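You operate a simulated robot arm through the tools that you are given. There is no shell and no other tool.

You are at the controls of a simulated two-armed robot. One attempt, no reset.

Task
Move both pegs to the SMALL holes and stand the small white bowl between them.
Fine: the peg board is in the corner side drawer; shut it after. Where these are worked on the way, their far stop is far enough and under half their travel is too little: corner side drawer.

It is judged by the outcome, as a careful person would: the job done as asked, and still so three seconds after it is handed in. It fails if anything else is knocked over, pushed out of place, dropped, spilled or broken.

Robot
Two 7-joint arms with two-finger parallel grippers on one trunk that stands fixed in place. Base frame: the origin is at the foot of the trunk, x ahead of it, y to its left, z up. Units: mm, degrees, N and s.
The left shoulder is at [110, 169, 1490], the right one opposite. With the tool pointing down near the work surface each hand reaches from about 100 to 480 mm from the base axis, measured 20 degrees to its own side. Payload 1.57 kg a hand.
The TCP of each hand is the grasp point between the finger pads, 30 mm short of the fingertips. In the tool frame z runs along the fingers and y along their closing line. Largest opening 80 mm; finger width 17, thickness 12; the body of the gripper, 40 by 82 mm, starts 80 mm behind the TCP.
Orientation is told as [roll, pitch, yaw] about the base's x, y, z axes, in that order, counted from this pose: with the fingers straight down and closing along the base's y, the tool's x points along the base's -x, its y along +y and its z along -z.

Tools
- The arms move only by the tool send_rows. It takes "left_plan", "right_plan" or both (then of equal length, played together; a hand with none holds still); each is text: rows parted by semicolons, each of 6 numbers parted by spaces: the shift along the base's x, y, z in units of 25 mm (1.0 is 25 mm), then the turn, a rotation vector about the base's x, y, z in units of 5 degrees (1.0 is 5 degrees). In form: x y z wx wy wz; .... A call has 1 to 20 rows; each row shifts and turns the commanded pose from where the row before left it. "left_grip" and "right_grip" are, for a hand that has rows, the gripper command, from -1 (shut) to 1 (fully open), values between in proportion, set as the call begins (left out, the last holds). A call with a number of a shift or a turn outside -1 to 1 is refused whole. A row lasts 0.2 s, in which the tool goes at most 50 mm and 8.6 degrees; a call with a longer step from one row to the next is refused whole, and so is a gripper value outside its range. A pose out of reach is approached as far as the arm can. The call stops where the force on the tool passes 40 N (or 10 N more than at its start, if that is more) or the arm is blocked; 0.2 s more then pass. The fingers move at their own pace (about 72 mm/s each) and stop on an object; they squeeze with about 30 N. The grip force told is the motor's: it shows also when the fingers shut on nothing. Time passes only in rows, and 0.2 s behind the last, so rows that do not move let the fingers close. It gives the time, the measured TCP pose, the force on the tool (base axes), the opening and the grip force at its end, in the units of the frame above (readings bear some noise), with the torque about the TCP (base axes, N m) and any sound that the robot's microphone picked up.
- Cameras (640 x 400 px; columns grow to the right, rows downward): "scene" is now at [161.7, 7.4, 1677]; the picture's right is [0.09, -1.00, -0.00], its down [-0.72, -0.07, -0.70] and it looks along [0.69, 0.06, -0.72] (base axes); focal length 340 px, centre (320, 200). "left" rides on the left gripper at [72, 7, -122] in its tool frame; the picture's right is [-0.09, 1.00, 0.00], its down [-0.84, -0.08, -0.54] and it looks along [-0.54, -0.05, 0.84] (tool axes); focal length 238 px, centre (320, 200). "right" rides on the right gripper at [72, -7, -122] in its tool frame; the picture's right is [0.09, 1.00, 0.00], its down [-0.84, 0.08, -0.54] and it looks along [-0.54, 0.05, 0.84] (tool axes); focal length 238 px, centre (320, 200). There is no depth. A picture from a camera that has moved, and an enlarged one, comes with that camera's place and axes in the base frame and with its lens.
- snapshot(camera): a new picture of that camera. It takes no simulated time.
- slide_trunk(by): slides the trunk up (or, below 0, down) by that many mm; the arms and the scene camera ride with it, the base frame stays. It gives what a move gives, with no picture.
- head_to(pan, tilt): turns the head with the scene camera to pan (to the left, within 86 degrees either way) and tilt (down, from -29 to 69), counted from straight ahead of the robot. It gives what a move gives.
- enlarge(camera, box): a new picture of the part [left, top, right, bottom] of that camera's present view, enlarged. It takes no simulated time.
- hand_in(): hands the job in; it is judged then, once.

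Nothing tells you positions but the pictures and the camera data. Unless the task says otherwise, let go and move clear before handing in.

The tools are called after "Request:" as a command line: name --argument value ..., lists and objects as JSON in quotes. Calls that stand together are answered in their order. send_rows: Moves the arms, as the interface text tells. Its arguments: {"type":"object","properties":{"left_plan":{"type":"string"},"left_grip":{"type":"number"},"right_plan":{"type":"string"},"right_grip":{"type":"number"}},"required":[]} The other tools are called the same way: slide_trunk (by) slides the trunk up or down; head_to (pan, tilt) turns the head that bears the scene camera; snapshot (camera) takes a picture; enlarge (camera, box) takes an enlarged picture of a part of a camera's view; hand_in () hands the job in.

At the start:

```text
time_s: 0.0
left_tcp_pos: [692.1, 163.8, 1236.9]
left_tcp_rot: [0.0, 0.1, 0.0]
left_force: [0.1, 0.2, -0.9]
left_moment: [0.0, -0.02, 0.0]
left_opening: 79.8
left_grasp_force: 0.1
right_tcp_pos: [618.3, -353.9, 1236.0]
right_tcp_rot: [0.0, -0.1, 0.0]
right_force: [-0.7, 0.0, 0.3]
right_moment: [0.0, -0.03, 0.01]
right_opening: 80.0
right_grasp_force: 0.0
trunk travel left (down, up): [-804.0, 86.0]
head pan, tilt: [5.2, 45.9]
```

scene: 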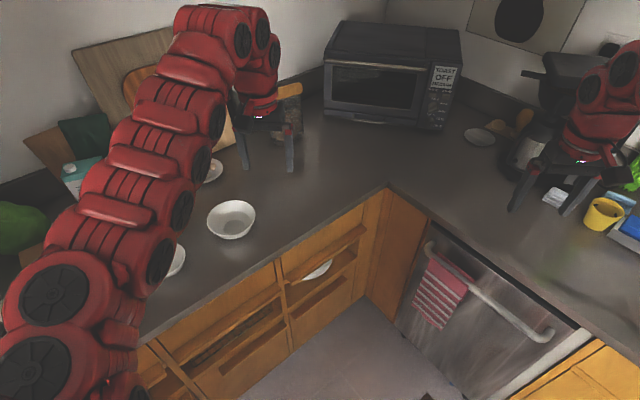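
right: 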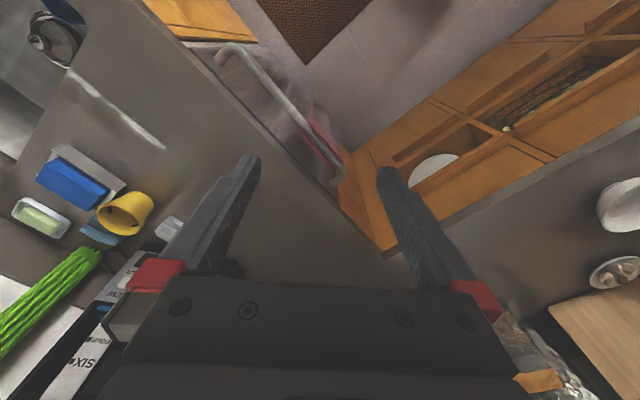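
left: 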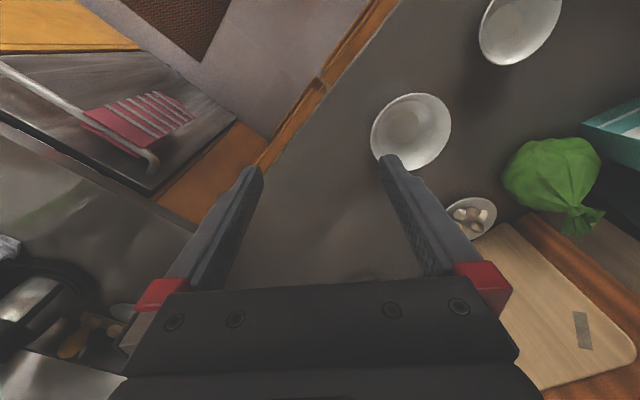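

I see a corner kitchen: an L-shaped counter with bowls on the left counter, drawers below it (open-fronted looking), a dishwasher to the right. I will look around first to find the corner side drawer, the peg board, and the bowls.

Request:
enlarge --camera "scene" --box '[120, 180, 420, 400]'

Request:
enlarge --camera "right" --box '[320, 0, 640, 300]'

Request:
enlarge --camera "left" --box '[320, 0, 640, 300]'

Request:
head_to --pan 40 --tilt 60

```text
1.82 times, centred on (270, 290) of scene
camera zoom: at [161.7, 7.4, 1677.0], right [0.09, -1.0, 0.0], down [-0.72, -0.07, -0.7], along [0.69, 0.06, -0.72], focal length 618 px, centre (411, 36)
```

zoom: 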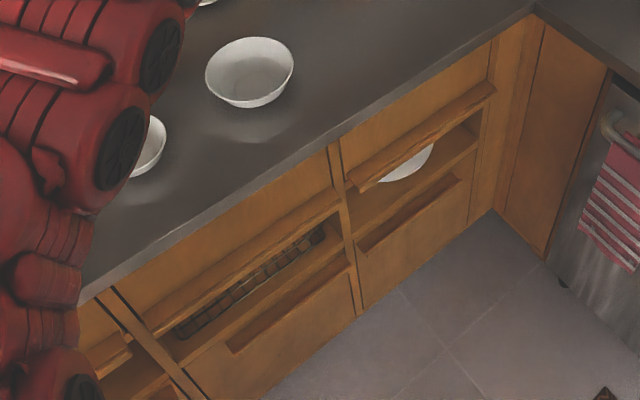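

```text
1.33 times, centred on (480, 150) of right
camera zoom: at [546.1, -360.4, 1357.7], right [-0.09, 1.0, 0.0], down [0.84, 0.08, 0.54], along [0.54, 0.05, -0.84], focal length 318 px, centre (107, 267)
```

zoom: 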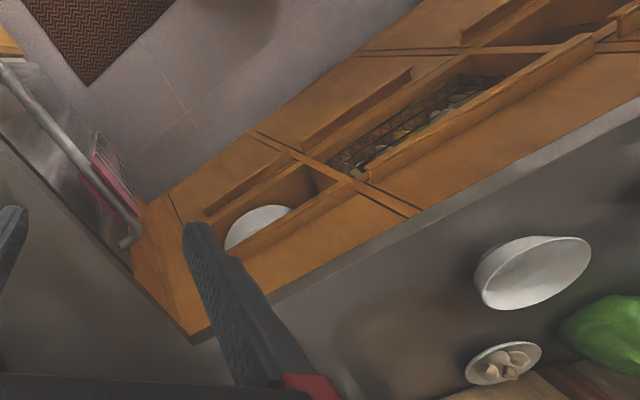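

```text
1.33 times, centred on (480, 150) of left
camera zoom: at [620.7, 171.0, 1359.3], right [0.09, 1.0, 0.0], down [0.84, -0.08, 0.54], along [0.54, -0.05, -0.84], focal length 318 px, centre (107, 267)
```

zoom: 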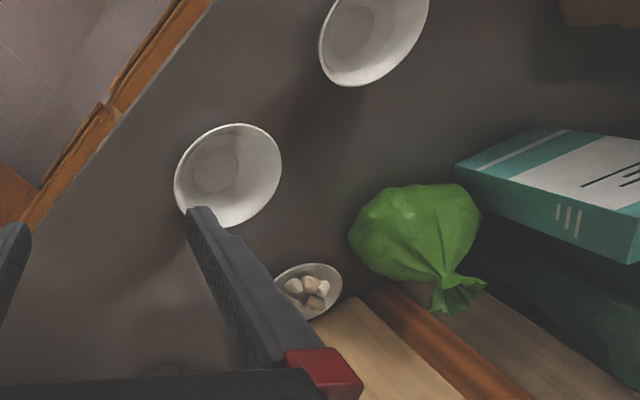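

```text
time_s: 1.0
left_tcp_pos: [691.8, 164.0, 1236.5]
left_tcp_rot: [0.0, 0.1, 0.0]
left_force: [0.0, -1.1, 0.2]
left_moment: [0.0, -0.01, 0.0]
left_opening: 80.0
left_grasp_force: 0.0
right_tcp_pos: [618.6, -355.0, 1236.8]
right_tcp_rot: [0.0, -0.2, 0.0]
right_force: [-1.1, 0.4, 0.3]
right_moment: [0.0, 0.02, -0.01]
right_opening: 80.0
right_grasp_force: 0.0
trunk travel left (down, up): [-804.0, 86.0]
head pan, tilt: [40.0, 60.0]
```

The head is turned toward the left counter. Now I take the picture there.

Request:
snapshot --camera "scene"

Request:
head_to --pan 20 --tilt 60

Request:
snapshot --camera "scene"

Request:
head_to --pan -30 --tilt 50

Request:
snapshot --camera "scene"

```text
taken
camera scene: at [132.6, 42.8, 1658.9], right [0.64, -0.77, 0.0], down [-0.66, -0.56, -0.5], along [0.38, 0.32, -0.87], focal length 340 px, centre (320, 200)
```

scene: 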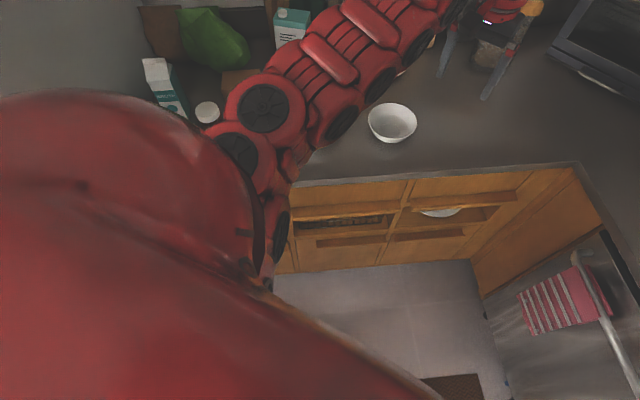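

```text
time_s: 1.8
left_tcp_pos: [691.6, 164.7, 1237.0]
left_tcp_rot: [0.0, 0.1, 0.0]
left_force: [0.3, -0.1, 0.7]
left_moment: [-0.02, 0.03, 0.0]
left_opening: 79.9
left_grasp_force: 0.1
right_tcp_pos: [618.5, -352.8, 1236.1]
right_tcp_rot: [-0.1, 0.0, 0.0]
right_force: [-0.1, 0.1, -0.4]
right_moment: [-0.03, 0.0, -0.02]
right_opening: 80.0
right_grasp_force: 0.2
trunk travel left (down, up): [-804.0, 86.0]
head pan, tilt: [20.0, 60.0]
```

```text
taken
camera scene: at [144.0, 23.0, 1658.9], right [0.34, -0.94, 0.0], down [-0.81, -0.3, -0.5], along [0.47, 0.17, -0.87], focal length 340 px, centre (320, 200)
```

scene: 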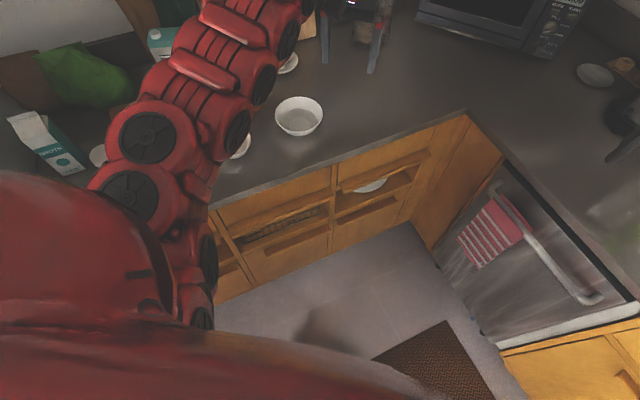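

```text
time_s: 3.0
left_tcp_pos: [690.9, 164.3, 1237.2]
left_tcp_rot: [0.0, 0.0, 0.1]
left_force: [-0.5, -0.7, -0.5]
left_moment: [0.02, 0.0, -0.03]
left_opening: 79.8
left_grasp_force: 0.0
right_tcp_pos: [617.6, -353.8, 1236.7]
right_tcp_rot: [0.0, 0.0, -0.1]
right_force: [-0.2, 0.1, 0.3]
right_moment: [-0.01, 0.02, 0.0]
right_opening: 80.2
right_grasp_force: 0.0
trunk travel left (down, up): [-804.0, 86.0]
head pan, tilt: [-30.0, 50.0]
```

```text
taken
camera scene: at [148.2, -38.3, 1671.4], right [-0.5, -0.87, 0.0], down [-0.66, 0.38, -0.64], along [0.56, -0.32, -0.77], focal length 340 px, centre (320, 200)
```

scene: 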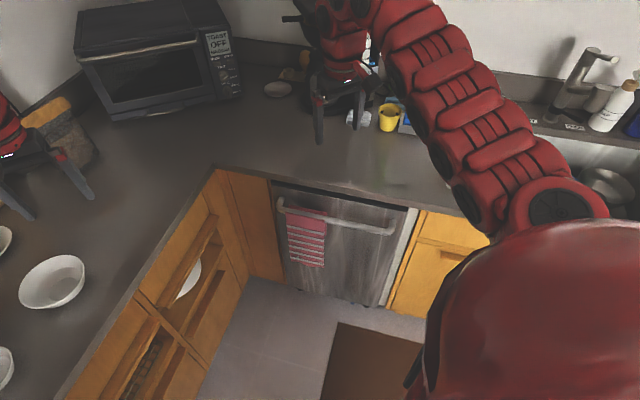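

The counter is an L whose inner corner is about (989, -147, 905), with edges running at 45 degrees to either side. The left run has drawers under it. I zoom in on those and the bowls.

Request:
head_to --pan 5 --tilt 50

Request:
enlarge --camera "scene" --box '[240, 120, 440, 280]'

Request:
enlarge --camera "scene" --box '[120, 160, 320, 320]'

Request:
enlarge --camera "right" --box '[360, 40, 640, 260]'

Request:
enlarge --camera "scene" --box '[420, 0, 640, 200]'

```text
time_s: 4.0
left_tcp_pos: [693.5, 163.9, 1237.2]
left_tcp_rot: [0.0, 0.0, 0.0]
left_force: [0.7, 0.3, -0.5]
left_moment: [-0.02, 0.0, -0.02]
left_opening: 80.3
left_grasp_force: 0.1
right_tcp_pos: [618.2, -353.8, 1235.5]
right_tcp_rot: [0.0, -0.1, -0.1]
right_force: [-1.3, -0.1, -0.5]
right_moment: [0.02, -0.02, 0.02]
right_opening: 80.0
right_grasp_force: 0.0
trunk travel left (down, up): [-804.0, 86.0]
head pan, tilt: [5.0, 50.0]
```

```text
2.50 times, centred on (340, 200) of scene
camera zoom: at [158.2, 6.7, 1671.5], right [0.09, -1.0, 0.0], down [-0.76, -0.07, -0.64], along [0.64, 0.06, -0.77], focal length 850 px, centre (270, 200)
```

zoom: 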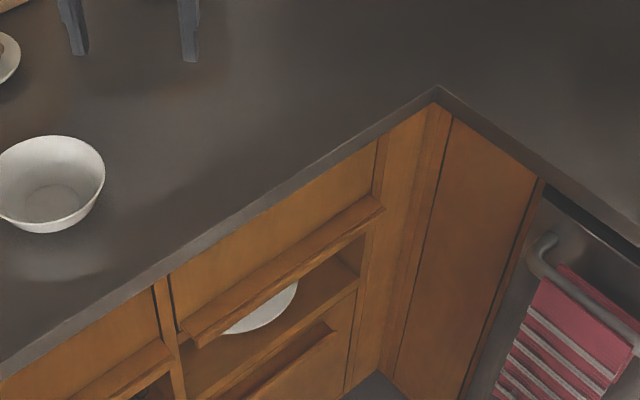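

```text
2.50 times, centred on (220, 240) of scene
camera zoom: at [158.2, 6.7, 1671.5], right [0.09, -1.0, 0.0], down [-0.76, -0.07, -0.64], along [0.64, 0.06, -0.77], focal length 850 px, centre (570, 100)
```

zoom: 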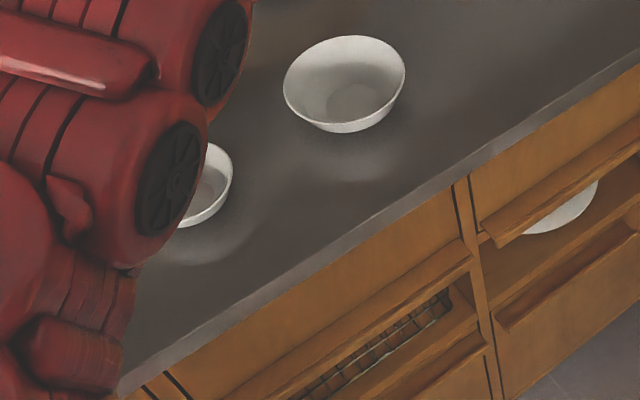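

```text
1.82 times, centred on (500, 150) of right
camera zoom: at [546.0, -360.5, 1357.7], right [-0.09, 1.0, 0.0], down [0.84, 0.08, 0.54], along [0.54, 0.05, -0.84], focal length 433 px, centre (-7, 291)
```

zoom: 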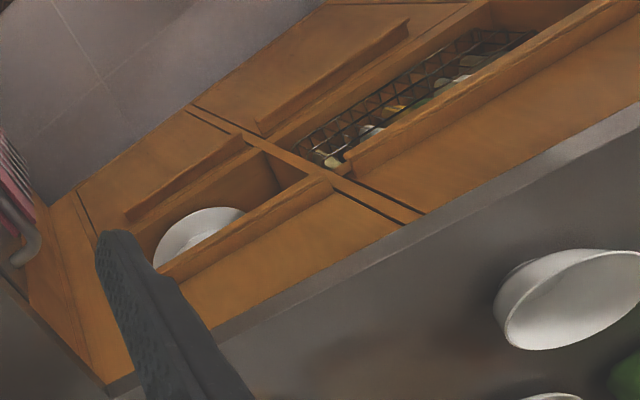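

```text
2.00 times, centred on (530, 100) of scene
camera zoom: at [158.2, 6.7, 1671.5], right [0.09, -1.0, 0.0], down [-0.76, -0.07, -0.64], along [0.64, 0.06, -0.77], focal length 680 px, centre (-100, 400)
```

zoom: 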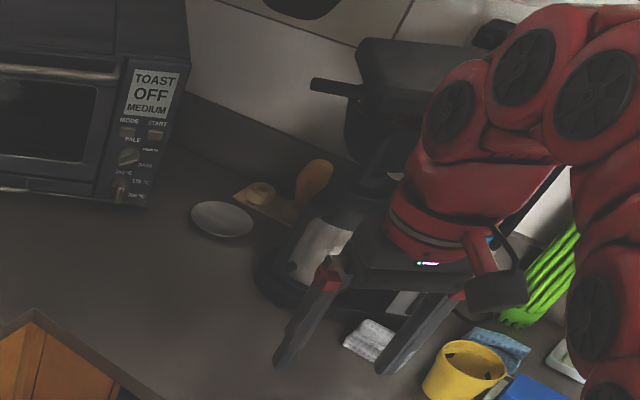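

The corner column's top drawer has a lip handle from about (713,159,717) to (955,-88,717), and the counter top is near z=900. I draw the left hand back from over the counter edge before lowering the trunk for a closer look.

Request:
send_rows --left_plan "-1 0 0 0 0 0; -1 0 0 0 0 0; -1 0 0 0 0 0; -1 0 0 0 0 0; -1 0 0 0 0 0; -1 0 0 0 0 0; -1 0 0 0 0 0; -1 0 0 0 0 0"

Request:
snapshot --camera "scene"

Request:
snapshot --camera "left"

```text
time_s: 5.8
left_tcp_pos: [621.1, 163.8, 1222.3]
left_tcp_rot: [-0.1, 0.3, 0.0]
left_force: [-0.1, 0.6, 0.9]
left_moment: [-0.01, 0.02, 0.03]
left_opening: 80.0
left_grasp_force: 0.2
left hand out of reach, approached as far as the arm can: row 2, 3, 4, 5, 6, 7, 8
right_tcp_pos: [618.2, -353.6, 1236.7]
right_tcp_rot: [0.0, -0.1, 0.0]
right_force: [0.1, -0.5, -0.4]
right_moment: [0.01, 0.0, 0.02]
right_opening: 80.0
right_grasp_force: 0.1
trunk travel left (down, up): [-804.0, 86.0]
head pan, tilt: [5.0, 50.0]
```

```text
taken
camera scene: at [158.1, 6.8, 1671.5], right [0.09, -1.0, 0.0], down [-0.76, -0.07, -0.64], along [0.64, 0.06, -0.77], focal length 340 px, centre (320, 200)
```

scene: 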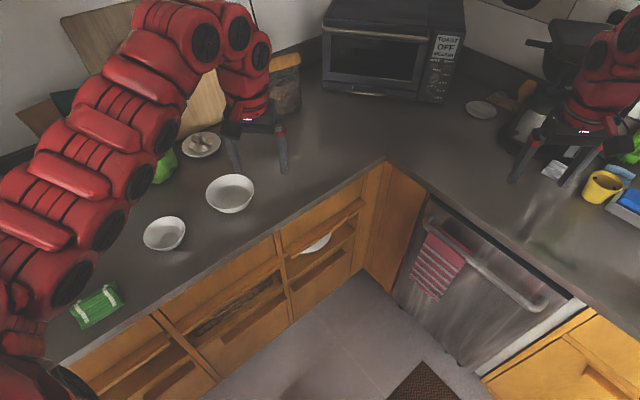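

```text
taken
camera left: at [550.4, 170.5, 1344.4], right [0.09, 1.0, 0.0], down [0.84, -0.08, 0.54], along [0.53, -0.05, -0.84], focal length 238 px, centre (320, 200)
```

left: 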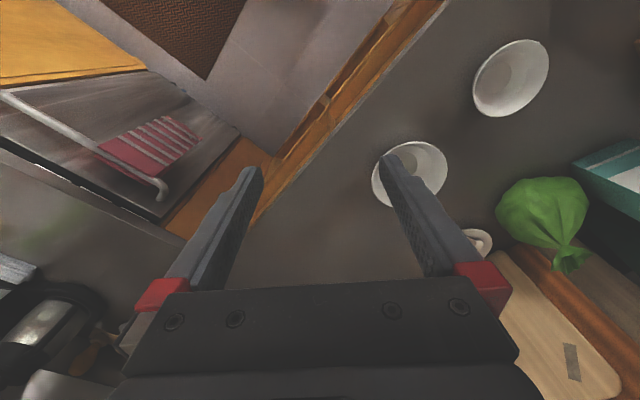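

There are two bowls on the left counter: the larger (about 145 mm) near (778,319) and the smaller (about 115 mm) near (628,461). Now I lower the trunk partway; both hands stay over open floor space.

Request:
slide_trunk --by -220

Request:
head_to --pan 10 --tilt 45

Request:
snapshot --camera "scene"

Request:
snapshot --camera "left"

Request:
snapshot --camera "right"

```text
time_s: 8.2
left_tcp_pos: [621.0, 163.8, 1001.9]
left_tcp_rot: [-0.1, 0.3, 0.0]
left_force: [0.6, 0.5, -0.4]
left_moment: [0.01, 0.0, 0.0]
left_opening: 79.9
left_grasp_force: 0.1
right_tcp_pos: [617.3, -353.2, 1016.6]
right_tcp_rot: [0.0, -0.1, 0.0]
right_force: [0.2, -0.2, -0.5]
right_moment: [0.02, -0.03, 0.05]
right_opening: 80.0
right_grasp_force: 0.1
trunk travel left (down, up): [-584.0, 306.0]
head pan, tilt: [5.0, 50.0]
```

```text
time_s: 8.8
left_tcp_pos: [622.0, 163.5, 1002.4]
left_tcp_rot: [0.1, 0.3, 0.1]
left_force: [-0.6, -0.4, -0.3]
left_moment: [0.02, 0.01, 0.02]
left_opening: 79.8
left_grasp_force: 0.1
right_tcp_pos: [619.4, -353.7, 1016.3]
right_tcp_rot: [-0.1, -0.1, 0.1]
right_force: [-0.4, 0.2, 0.4]
right_moment: [0.01, 0.03, -0.03]
right_opening: 80.2
right_grasp_force: 0.0
trunk travel left (down, up): [-584.0, 306.0]
head pan, tilt: [10.0, 45.0]
```

```text
taken
camera scene: at [161.5, 14.2, 1458.3], right [0.17, -0.98, 0.0], down [-0.7, -0.12, -0.71], along [0.7, 0.12, -0.71], focal length 340 px, centre (320, 200)
```

scene: 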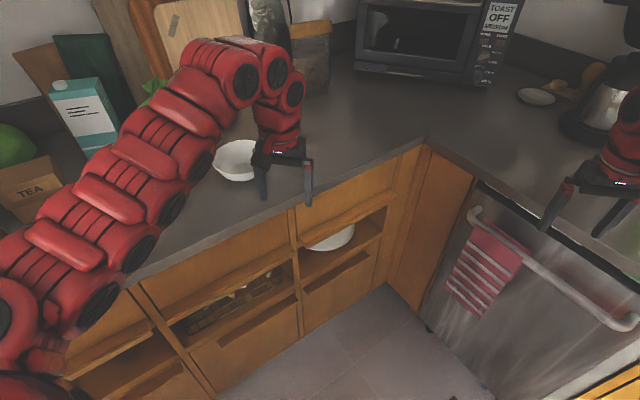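

```text
taken
camera left: at [550.4, 170.5, 1124.4], right [0.09, 1.0, 0.0], down [0.84, -0.08, 0.54], along [0.54, -0.05, -0.84], focal length 238 px, centre (320, 200)
```

left: 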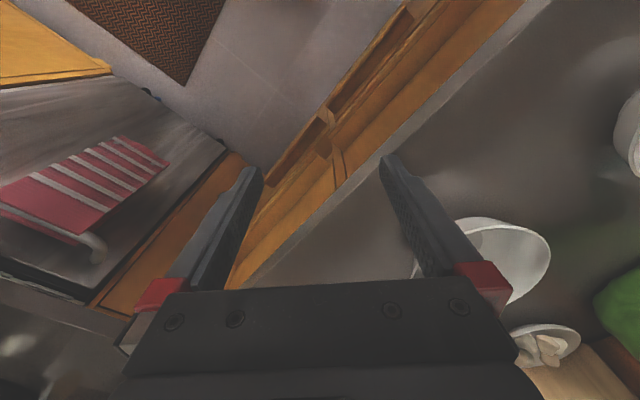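

```text
taken
camera right: at [546.0, -360.4, 1137.7], right [-0.09, 1.0, 0.0], down [0.84, 0.08, 0.54], along [0.54, 0.05, -0.84], focal length 238 px, centre (320, 200)
```

right: 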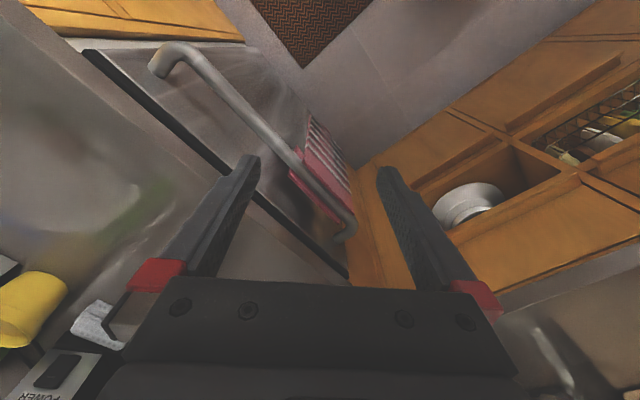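

I zoom into the lip handles from each camera to understand their shape.

Request:
enlarge --camera "scene" --box '[260, 140, 440, 300]'

Request:
enlarge --camera "left" --box '[220, 60, 400, 220]'

Request:
enlarge --camera "right" --box '[400, 60, 640, 300]'

Request:
enlarge --camera "scene" --box '[60, 220, 300, 400]'

```text
2.50 times, centred on (350, 220) of scene
camera zoom: at [161.5, 14.2, 1458.3], right [0.17, -0.98, 0.0], down [-0.7, -0.12, -0.71], along [0.7, 0.12, -0.71], focal length 850 px, centre (245, 150)
```

zoom: 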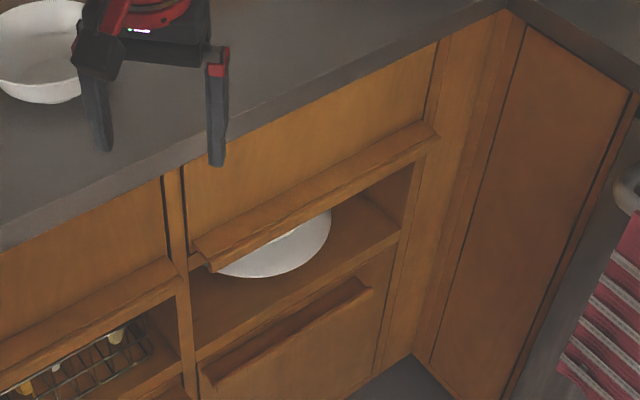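

```text
2.50 times, centred on (310, 140) of left
camera zoom: at [550.4, 170.5, 1124.4], right [0.09, 1.0, 0.0], down [0.84, -0.08, 0.54], along [0.54, -0.05, -0.84], focal length 596 px, centre (345, 350)
```

zoom: 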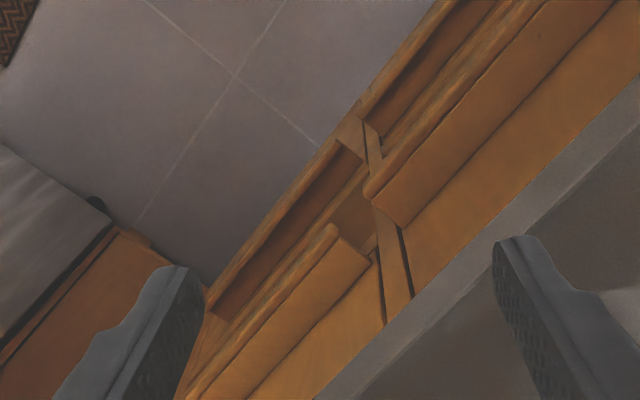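

```text
1.67 times, centred on (520, 180) of right
camera zoom: at [546.0, -360.4, 1137.7], right [-0.09, 1.0, 0.0], down [0.84, 0.08, 0.54], along [0.54, 0.05, -0.84], focal length 397 px, centre (-13, 233)
```

zoom: 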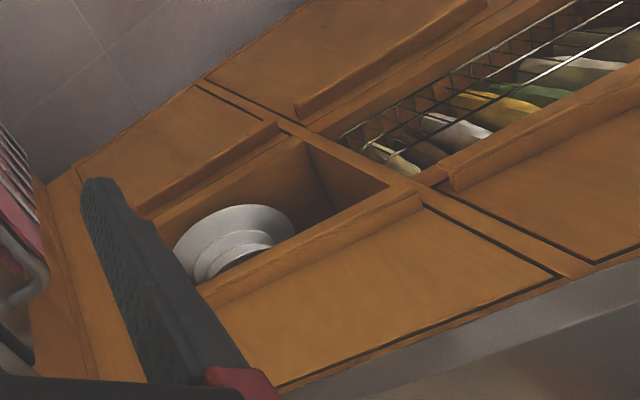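

```text
2.22 times, centred on (180, 310) of scene
camera zoom: at [161.5, 14.2, 1458.3], right [0.17, -0.98, 0.0], down [-0.7, -0.12, -0.71], along [0.7, 0.12, -0.71], focal length 756 px, centre (631, -44)
```

zoom: 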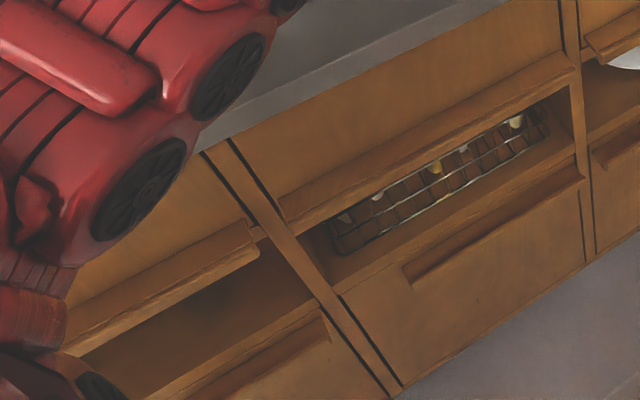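

The drawer lip is a ledge about 40 mm deep running along the bottom of the top front. I turn the right hand so its fingers point level into the cabinet (toward +x+y at 45 degrees), closing vertically, while moving it down in the open space.

Request:
send_rows --right_plan "0 0.3 -0.3 0.848 -0.356 -0.356; 0 0.3 -0.3 0.848 -0.356 -0.356; 0 0.3 -0.3 0.848 -0.356 -0.356; 0 0.3 -0.3 0.848 -0.356 -0.356; 0 0.3 -0.3 0.848 -0.356 -0.356; 0 0.3 -0.3 0.848 -0.356 -0.356; 0 0.3 -0.3 0.848 -0.356 -0.356; 0 0.3 -0.3 0.848 -0.356 -0.356; 0 0.3 -0.3 0.848 -0.356 -0.356; 0 0.3 -0.3 0.848 -0.356 -0.356"

Request:
snapshot --camera "scene"

```text
time_s: 11.0
left_tcp_pos: [621.1, 164.4, 1001.7]
left_tcp_rot: [0.0, 0.4, 0.0]
left_force: [0.0, 0.8, 0.4]
left_moment: [0.01, 0.0, 0.0]
left_opening: 80.0
left_grasp_force: 0.1
right_tcp_pos: [645.1, -288.6, 951.2]
right_tcp_rot: [45.1, -9.6, -22.9]
right_force: [0.3, -0.7, -0.8]
right_moment: [0.03, 0.01, 0.02]
right_opening: 79.7
right_grasp_force: 0.0
right hand out of reach, approached as far as the arm can: row 7
trunk travel left (down, up): [-584.0, 306.0]
head pan, tilt: [10.0, 45.0]
```

```text
taken
camera scene: at [161.5, 14.3, 1458.4], right [0.17, -0.98, 0.0], down [-0.7, -0.12, -0.71], along [0.7, 0.12, -0.71], focal length 340 px, centre (320, 200)
```

scene: 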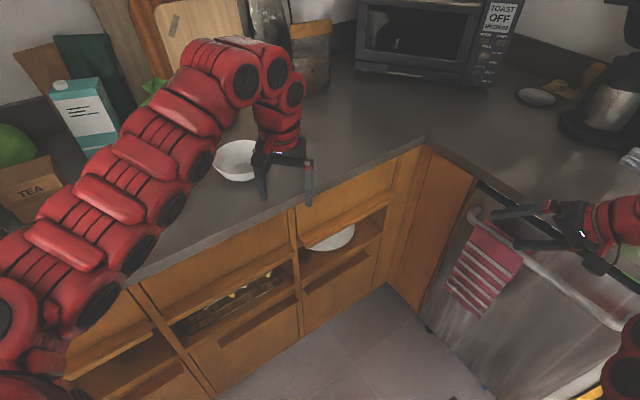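

The right hand is halfway turned. I go on turning while moving it forward and down.

Request:
send_rows --right_plan "0.1 0.4 -0.5 0.848 -0.356 -0.356; 0.1 0.4 -0.5 0.848 -0.356 -0.356; 0.1 0.4 -0.5 0.848 -0.356 -0.356; 0.1 0.4 -0.5 0.848 -0.356 -0.356; 0.1 0.4 -0.5 0.848 -0.356 -0.356; 0.1 0.4 -0.5 0.848 -0.356 -0.356; 0.1 0.4 -0.5 0.848 -0.356 -0.356; 0.1 0.4 -0.5 0.848 -0.356 -0.356; 0.1 0.4 -0.5 0.848 -0.356 -0.356; 0.1 0.4 -0.5 0.848 -0.356 -0.356"

Request:
snapshot --camera "scene"

Request:
snapshot --camera "right"

```text
time_s: 13.2
left_tcp_pos: [621.6, 164.0, 1001.5]
left_tcp_rot: [-0.1, 0.3, 0.0]
left_force: [-0.3, 0.2, 0.4]
left_moment: [0.02, -0.02, 0.02]
left_opening: 80.1
left_grasp_force: 0.1
right_tcp_pos: [671.2, -188.7, 827.5]
right_tcp_rot: [90.0, 0.1, -45.8]
right_force: [0.7, 0.0, 0.7]
right_moment: [-0.03, 0.0, 0.0]
right_opening: 79.7
right_grasp_force: 0.1
trunk travel left (down, up): [-584.0, 306.0]
head pan, tilt: [10.0, 45.0]
```

```text
taken
camera scene: at [161.6, 14.4, 1458.3], right [0.17, -0.98, 0.0], down [-0.7, -0.12, -0.71], along [0.7, 0.12, -0.71], focal length 340 px, centre (320, 200)
```

scene: 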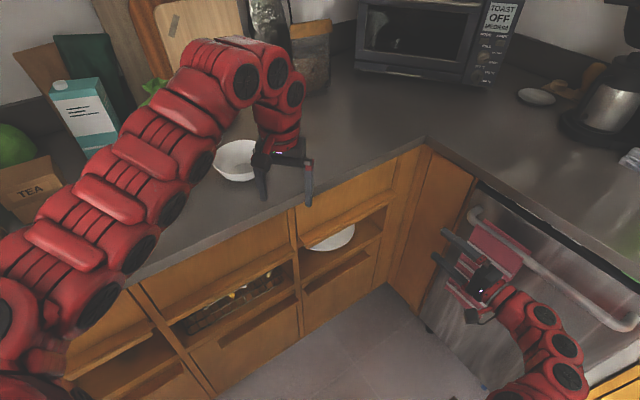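

```text
taken
camera right: at [533.5, -223.1, 820.5], right [-0.06, 0.06, 1.0], down [0.2, -0.98, 0.08], along [0.98, 0.2, 0.05], focal length 238 px, centre (320, 200)
```

right: 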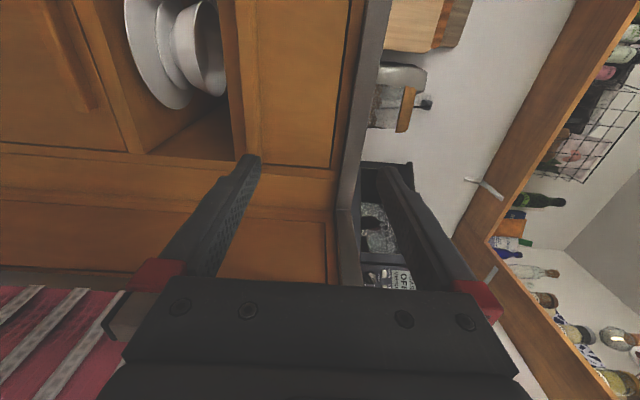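

The right hand now points squarely at the cabinet (rot about [90,0,-45.8]). I zoom its camera on the lip to fix its height and depth.

Request:
enlarge --camera "right" --box '[100, 0, 400, 188]'

Request:
enlarge --camera "scene" --box '[260, 140, 540, 330]'

```text
2.13 times, centred on (250, 94) of right
camera zoom: at [533.5, -223.1, 820.5], right [-0.06, 0.06, 1.0], down [0.2, -0.98, 0.08], along [0.98, 0.2, 0.05], focal length 507 px, centre (469, 426)
```

zoom: 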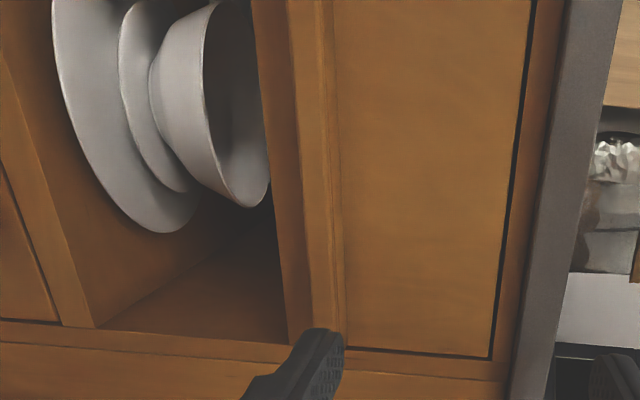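

```text
2.11 times, centred on (400, 235) of scene
camera zoom: at [161.6, 14.4, 1458.3], right [0.17, -0.98, 0.0], down [-0.7, -0.12, -0.71], along [0.7, 0.12, -0.71], focal length 716 px, centre (152, 126)
```

zoom: 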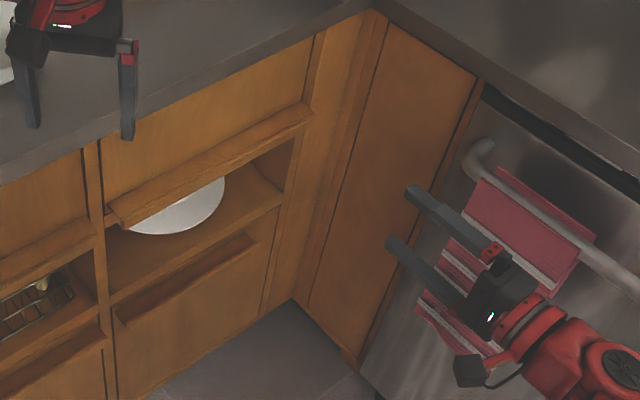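

The lip runs parallel to the cabinet front with its face near n≈612–630 mm along the (0.717, 0.697) direction, at z≈690–725. I bring the right hand nearer, with its camera about level with the lip, to refine that.

Request:
send_rows --right_plan "0.57 0.56 -0.5 0 0 0; 0.57 0.56 -0.5 0 0 0; 0.57 0.56 -0.5 0 0 0; 0.57 0.56 -0.5 0 0 0; 0.57 0.56 -0.5 0 0 0; 0.57 0.56 -0.3 0 0 0"

Request:
snapshot --camera "right"

Request:
snapshot --camera "scene"

Request:
snapshot --camera "left"

```text
time_s: 14.6
left_tcp_pos: [622.2, 164.2, 1002.5]
left_tcp_rot: [-0.1, 0.5, 0.0]
left_force: [-0.7, 1.2, -0.4]
left_moment: [-0.01, -0.01, -0.01]
left_opening: 79.5
left_grasp_force: 0.1
right_tcp_pos: [758.5, -107.1, 758.8]
right_tcp_rot: [90.0, -0.1, -45.9]
right_force: [-0.5, 0.2, -0.1]
right_moment: [0.01, 0.0, -0.03]
right_opening: 79.8
right_grasp_force: 0.2
trunk travel left (down, up): [-584.0, 306.0]
head pan, tilt: [10.0, 45.0]
```

```text
taken
camera right: at [620.3, -140.2, 751.8], right [-0.07, 0.07, 1.0], down [0.19, -0.98, 0.08], along [0.98, 0.2, 0.05], focal length 238 px, centre (320, 200)
```

right: 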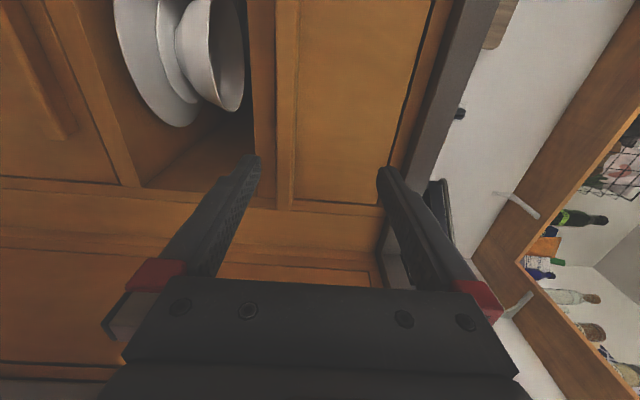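

```text
taken
camera scene: at [162.2, 14.8, 1458.3], right [0.17, -0.98, 0.0], down [-0.7, -0.12, -0.71], along [0.7, 0.12, -0.71], focal length 340 px, centre (320, 200)
```

scene: 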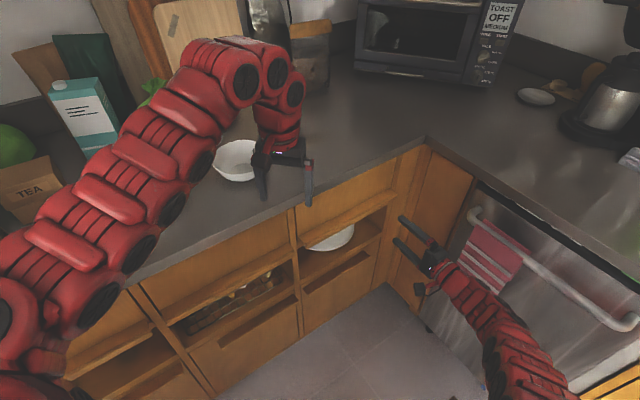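

```text
taken
camera left: at [551.1, 170.5, 1124.0], right [0.09, 1.0, 0.0], down [0.84, -0.08, 0.54], along [0.53, -0.05, -0.84], focal length 238 px, centre (320, 200)
```

left: 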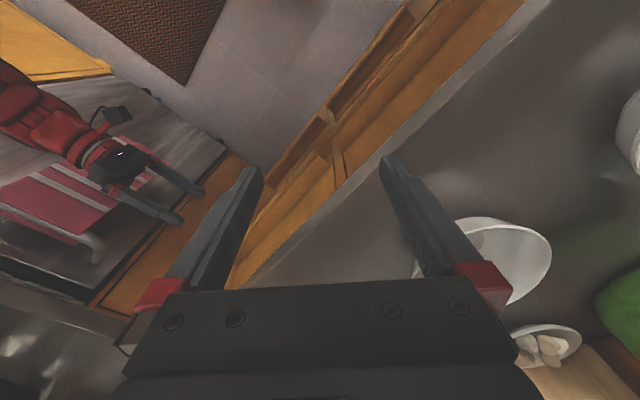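

Request:
enlarge --camera "right" --box '[100, 0, 420, 220]'

Request:
enlarge --camera "scene" --box '[280, 160, 440, 280]'

```text
1.82 times, centred on (260, 110) of right
camera zoom: at [620.3, -140.2, 751.8], right [-0.07, 0.07, 1.0], down [0.19, -0.98, 0.08], along [0.98, 0.2, 0.05], focal length 433 px, centre (429, 364)
```

zoom: 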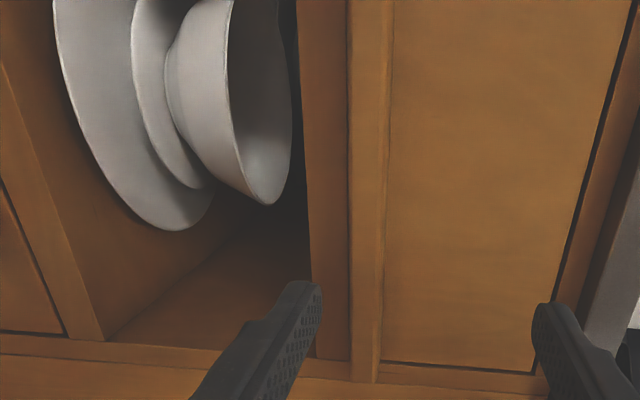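

```text
3.33 times, centred on (360, 220) of scene
camera zoom: at [162.2, 14.8, 1458.3], right [0.17, -0.98, 0.0], down [-0.7, -0.12, -0.71], along [0.7, 0.12, -0.71], focal length 1134 px, centre (187, 133)
```

zoom: 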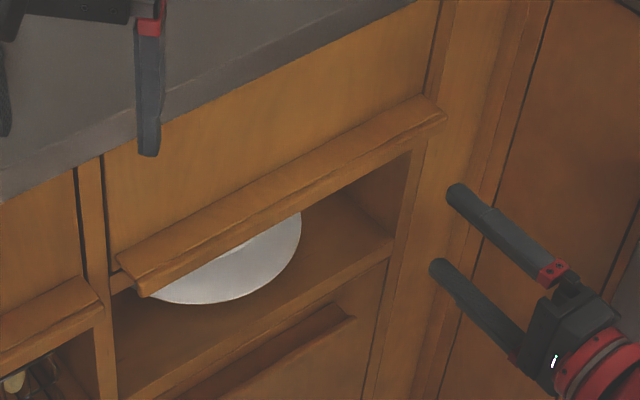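

The lip measures about z 711–731 and n 607–637, centre near t=-555 (about x 833, y 33). I line the right hand up with its middle, tips still some 17 mm short, fingers fully open.

Request:
send_rows --right_plan "0.236 0.79 -0.304 0 0 0; 0.236 0.79 -0.304 0 0 0; 0.236 0.79 -0.304 0 0 0; 0.236 0.79 -0.304 0 0 0; 0.236 0.79 -0.304 0 0 0" --right_grip 1

Request:
snapshot --camera "right"

Request:
enlarge --camera "scene" --box '[280, 160, 440, 280]'

```text
time_s: 15.8
left_tcp_pos: [620.7, 164.5, 1004.2]
left_tcp_rot: [0.0, 0.3, -0.1]
left_force: [-0.2, 0.2, -0.4]
left_moment: [-0.03, 0.03, -0.03]
left_opening: 80.2
left_grasp_force: 0.0
right_tcp_pos: [762.3, -14.0, 756.1]
right_tcp_rot: [90.1, 0.0, -45.5]
right_force: [0.1, -0.1, 0.9]
right_moment: [-0.02, 0.01, -0.01]
right_opening: 79.8
right_grasp_force: 0.0
right hand out of reach, approached as far as the arm can: row 1, 2, 3, 5
trunk travel left (down, up): [-584.0, 306.0]
head pan, tilt: [10.0, 45.0]
```

```text
taken
camera right: at [625.4, -47.4, 748.7], right [-0.07, 0.07, 1.0], down [0.2, -0.98, 0.08], along [0.98, 0.2, 0.05], focal length 238 px, centre (320, 200)
```

right: 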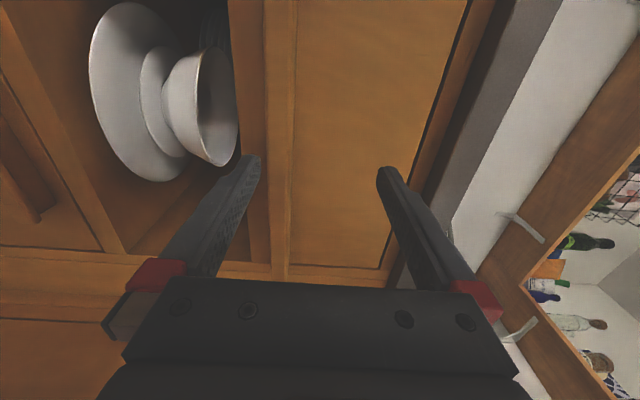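

```text
3.33 times, centred on (360, 220) of scene
camera zoom: at [160.4, 14.2, 1458.5], right [0.17, -0.98, 0.0], down [-0.7, -0.12, -0.71], along [0.7, 0.12, -0.71], focal length 1134 px, centre (187, 133)
```

zoom: 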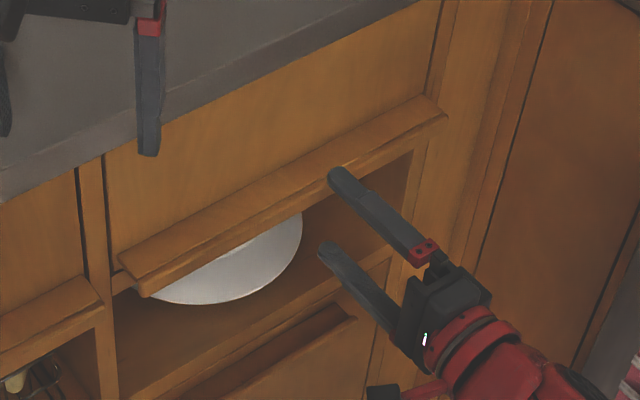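

The handle is just out of reach at this trunk height. I lift the left hand and shift it a little to the right for clearance, and set the right hand a bit back before lowering the trunk.

Request:
send_rows --left_plan "0.3 -0.5 0.7 0 0 0; 0.3 -0.5 0.7 0 0 0; 0.3 -0.5 0.7 0 0 0; 0.3 -0.5 0.7 0 0 0; 0.3 -0.5 0.7 0 0 0" --right_plan "-0.3 -0.3 0.5 0 0 0; -0.3 -0.3 0.5 0 0 0; 0 0 0.5 0 0 0; 0 0 0.5 0 0 0; 0 0 0.5 0 0 0"

```text
time_s: 17.0
left_tcp_pos: [683.1, 100.3, 1031.7]
left_tcp_rot: [0.0, 0.3, 0.0]
left_force: [1.1, 0.1, -0.3]
left_moment: [0.05, -0.01, -0.01]
left_opening: 80.0
left_grasp_force: 0.2
left hand out of reach, approached as far as the arm can: row 1, 2, 3, 4, 5
right_tcp_pos: [748.4, -30.2, 817.7]
right_tcp_rot: [90.1, 0.1, -45.5]
right_force: [0.5, 0.6, -0.4]
right_moment: [0.01, 0.0, -0.02]
right_opening: 80.0
right_grasp_force: 0.0
trunk travel left (down, up): [-584.0, 306.0]
head pan, tilt: [10.0, 45.0]
```

The left hand can't rise with its fingers straight down, so I tilt its fingers forward (pitch about -60) while lifting it, to get it out of the drawer's path.

Request:
send_rows --left_plan "0 0 0.2 0 -1 0; 0 0 0.2 0 -1 0; 0 0 0.3 0 -1 0; 0 0 0.4 0 -1 0; 0 0 0.5 0 -1 0; 0 0 0.6 0 -1 0; 0 0 0.7 0 -1 0; 0 0 0.8 0 -1 0; 0 0 0.9 0 -1 0; 0 0 0.9 0 -1 0; 0 0 0.9 0 -1 0; 0 0 0.9 0 -1 0"

Request:
snapshot --camera "scene"

```text
time_s: 19.6
left_tcp_pos: [683.9, 99.3, 1060.8]
left_tcp_rot: [-0.1, -19.7, 0.0]
left_force: [0.1, -0.5, 0.8]
left_moment: [0.0, -0.03, -0.02]
left_opening: 80.0
left_grasp_force: 0.1
left hand out of reach, approached as far as the arm can: row 5, 6, 7, 8, 9, 10, 11, 12
right_tcp_pos: [748.5, -29.7, 817.3]
right_tcp_rot: [89.9, 0.1, -45.8]
right_force: [0.0, 0.3, 0.5]
right_moment: [-0.05, 0.02, -0.01]
right_opening: 80.0
right_grasp_force: 0.1
trunk travel left (down, up): [-584.0, 306.0]
head pan, tilt: [10.0, 45.0]
```

```text
taken
camera scene: at [161.5, 14.3, 1458.4], right [0.17, -0.98, 0.0], down [-0.7, -0.12, -0.71], along [0.7, 0.12, -0.71], focal length 340 px, centre (320, 200)
```

scene: 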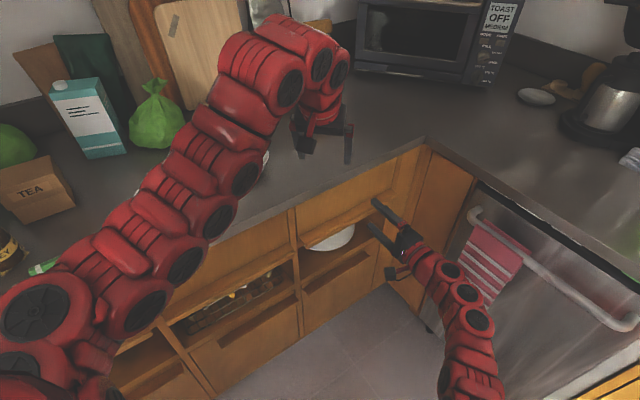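

The left hand stopped part-way through the tilt. I test whether it can simply rise from here.

Request:
send_rows --left_plan "0 0 0.5 0 0 0; 0 0 0.5 0 0 0; 0 0 0.5 0 0 0; 0 0 0.5 0 0 0"

```text
time_s: 20.6
left_tcp_pos: [686.0, 98.7, 1105.9]
left_tcp_rot: [-0.2, -19.9, 0.0]
left_force: [0.0, -0.9, -0.6]
left_moment: [0.04, 0.0, -0.02]
left_opening: 79.9
left_grasp_force: 0.0
left hand out of reach, approached as far as the arm can: row 4
right_tcp_pos: [749.6, -31.0, 817.2]
right_tcp_rot: [90.0, 0.2, -45.7]
right_force: [-0.1, -1.0, 0.0]
right_moment: [0.02, 0.0, 0.0]
right_opening: 80.0
right_grasp_force: 0.1
trunk travel left (down, up): [-584.0, 306.0]
head pan, tilt: [10.0, 45.0]
```

It can rise if tilted in step with forward motion. I keep pitching about the wrist while going up.

Request:
send_rows --left_plan "0.45 0 0.3 0 -1 0; 0.45 0 0.3 0 -1 0; 0.45 0 0.35 0 -1 0; 0.45 0 0.4 0 -1 0; 0.4 0 0.4 0 -1 0; 0.4 0 0.4 0 -1 0; 0.4 0 0.5 0 -1 0; 0.3 0 0.5 0 -1 0"

Request:
snapshot --camera "scene"

Request:
snapshot --camera "left"

```text
time_s: 22.4
left_tcp_pos: [767.0, 98.8, 1185.9]
left_tcp_rot: [0.0, -59.9, 0.1]
left_force: [0.0, 0.1, 0.3]
left_moment: [-0.02, -0.04, 0.0]
left_opening: 80.0
left_grasp_force: 0.0
right_tcp_pos: [747.5, -29.7, 817.6]
right_tcp_rot: [90.0, 0.1, -45.6]
right_force: [-0.3, 0.3, 0.1]
right_moment: [0.02, 0.0, -0.02]
right_opening: 80.0
right_grasp_force: 0.0
trunk travel left (down, up): [-584.0, 306.0]
head pan, tilt: [10.0, 45.0]
```

```text
taken
camera scene: at [161.5, 14.0, 1458.4], right [0.17, -0.98, 0.0], down [-0.7, -0.12, -0.71], along [0.7, 0.12, -0.71], focal length 340 px, centre (320, 200)
```

scene: 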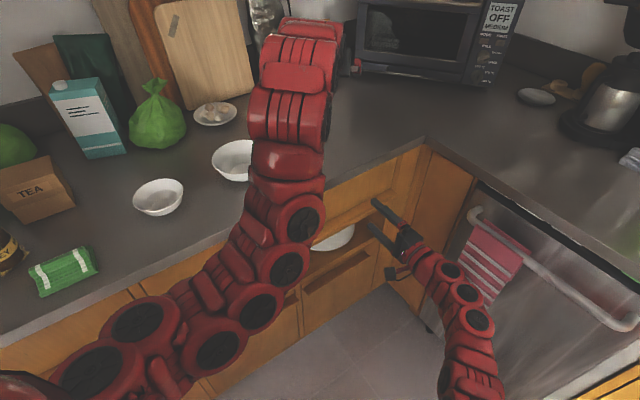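

```text
taken
camera left: at [626.6, 105.4, 1185.7], right [0.05, 1.0, 0.08], down [-0.05, -0.08, 1.0], along [1.0, -0.05, 0.04], focal length 238 px, centre (320, 200)
```

left: 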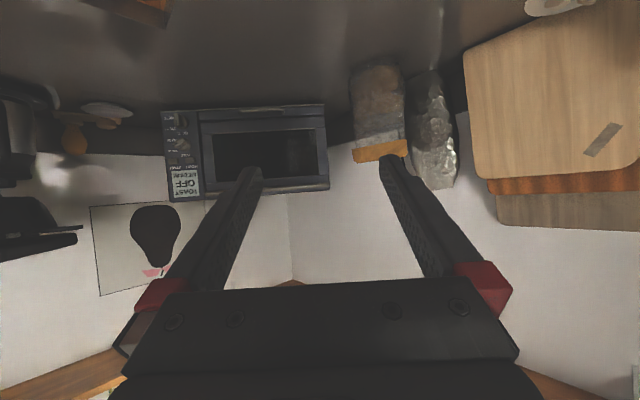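

Left hand is now up at z≈1186. I move it leftward to unblock the view, then lower the trunk by 180 (hands clear).

Request:
send_rows --left_plan "-0.2 1 0.3 0 0 0; -0.2 1 0.3 0 0 0; -0.2 1 0.3 0 0 0; -0.2 1 0.3 0 0 0; -0.2 1 0.3 0 0 0; -0.2 1 0.3 0 0 0"

Request:
snapshot --camera "scene"

```text
time_s: 23.8
left_tcp_pos: [737.0, 250.3, 1231.1]
left_tcp_rot: [0.0, -59.6, -0.1]
left_force: [-0.8, 0.3, -0.2]
left_moment: [0.01, -0.04, -0.01]
left_opening: 79.9
left_grasp_force: 0.0
right_tcp_pos: [748.2, -29.3, 818.8]
right_tcp_rot: [90.0, 0.0, -45.7]
right_force: [0.5, 0.8, 0.7]
right_moment: [0.0, 0.02, -0.01]
right_opening: 80.0
right_grasp_force: 0.1
trunk travel left (down, up): [-584.0, 306.0]
head pan, tilt: [10.0, 45.0]
```

```text
taken
camera scene: at [161.0, 15.4, 1458.4], right [0.17, -0.98, 0.0], down [-0.7, -0.12, -0.71], along [0.7, 0.12, -0.71], focal length 340 px, centre (320, 200)
```

scene: 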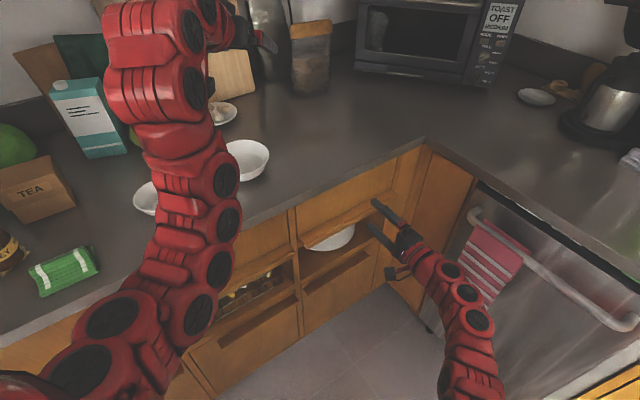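

The view is clear now. I lower the trunk by 180 mm.

Request:
slide_trunk --by -180

Request:
snapshot --camera "scene"

Request:
snapshot --camera "right"

```text
time_s: 25.8
left_tcp_pos: [738.4, 249.8, 1050.2]
left_tcp_rot: [0.0, -59.6, 0.0]
left_force: [0.8, -0.6, -0.5]
left_moment: [0.0, 0.03, -0.01]
left_opening: 79.8
left_grasp_force: 0.0
right_tcp_pos: [747.9, -30.1, 637.6]
right_tcp_rot: [89.9, 0.0, -45.8]
right_force: [-0.3, -0.5, 0.5]
right_moment: [0.02, 0.02, -0.01]
right_opening: 80.0
right_grasp_force: 0.1
trunk travel left (down, up): [-404.0, 486.0]
head pan, tilt: [10.0, 45.0]
```

```text
taken
camera scene: at [161.2, 14.3, 1278.4], right [0.17, -0.98, 0.0], down [-0.7, -0.12, -0.71], along [0.7, 0.12, -0.71], focal length 340 px, centre (320, 200)
```

scene: 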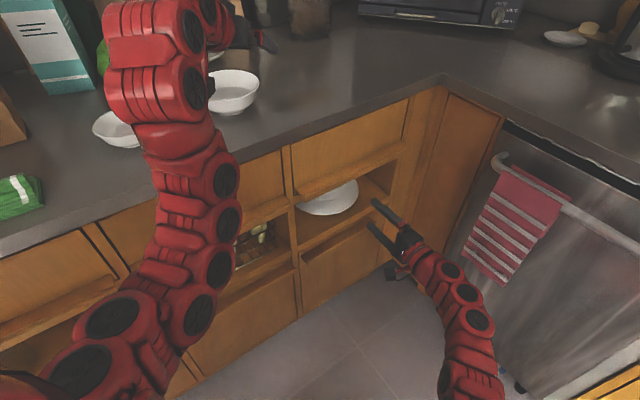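

```text
taken
camera right: at [610.5, -64.3, 630.5], right [-0.06, 0.07, 1.0], down [0.2, -0.98, 0.08], along [0.98, 0.2, 0.05], focal length 238 px, centre (320, 200)
```

right: 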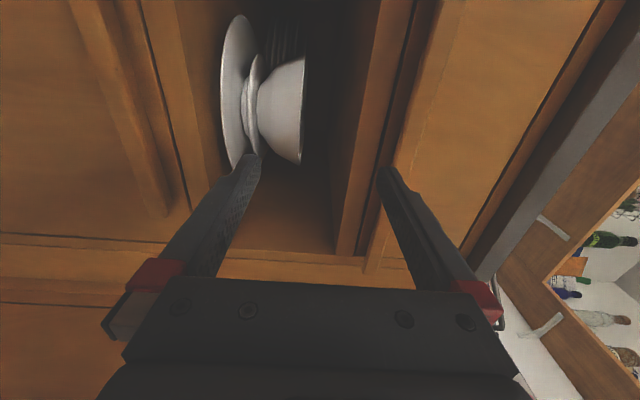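

I enlarge this from-below view to check the underside of the lip.

Request:
enlarge --camera "right" --box '[200, 0, 520, 280]'

Request:
enlarge --camera "scene" --box '[270, 90, 430, 250]'

```text
1.43 times, centred on (360, 140) of right
camera zoom: at [610.5, -64.3, 630.5], right [-0.06, 0.07, 1.0], down [0.2, -0.98, 0.08], along [0.98, 0.2, 0.05], focal length 340 px, centre (263, 286)
```

zoom: 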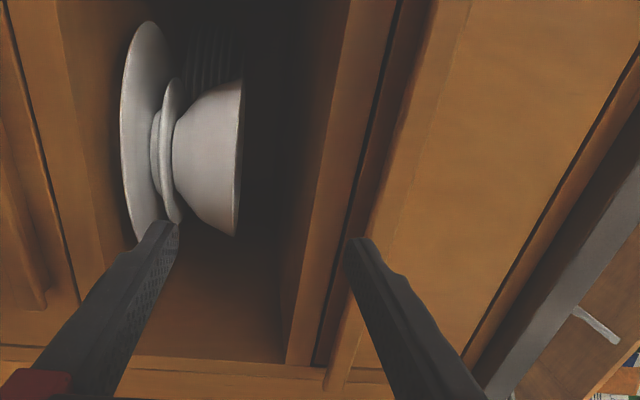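

```text
2.50 times, centred on (350, 170) of scene
camera zoom: at [161.2, 14.3, 1278.4], right [0.17, -0.98, 0.0], down [-0.7, -0.12, -0.71], along [0.7, 0.12, -0.71], focal length 850 px, centre (245, 275)
```

zoom: 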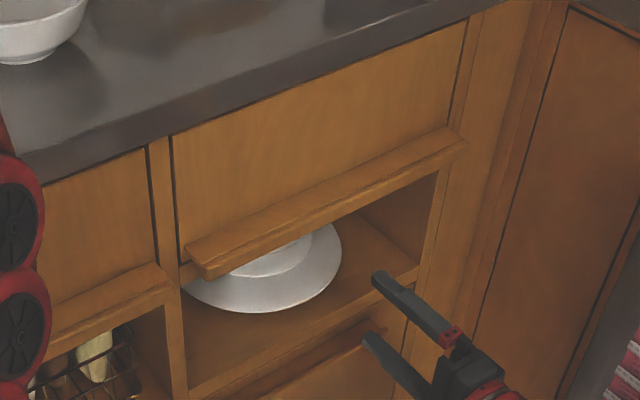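

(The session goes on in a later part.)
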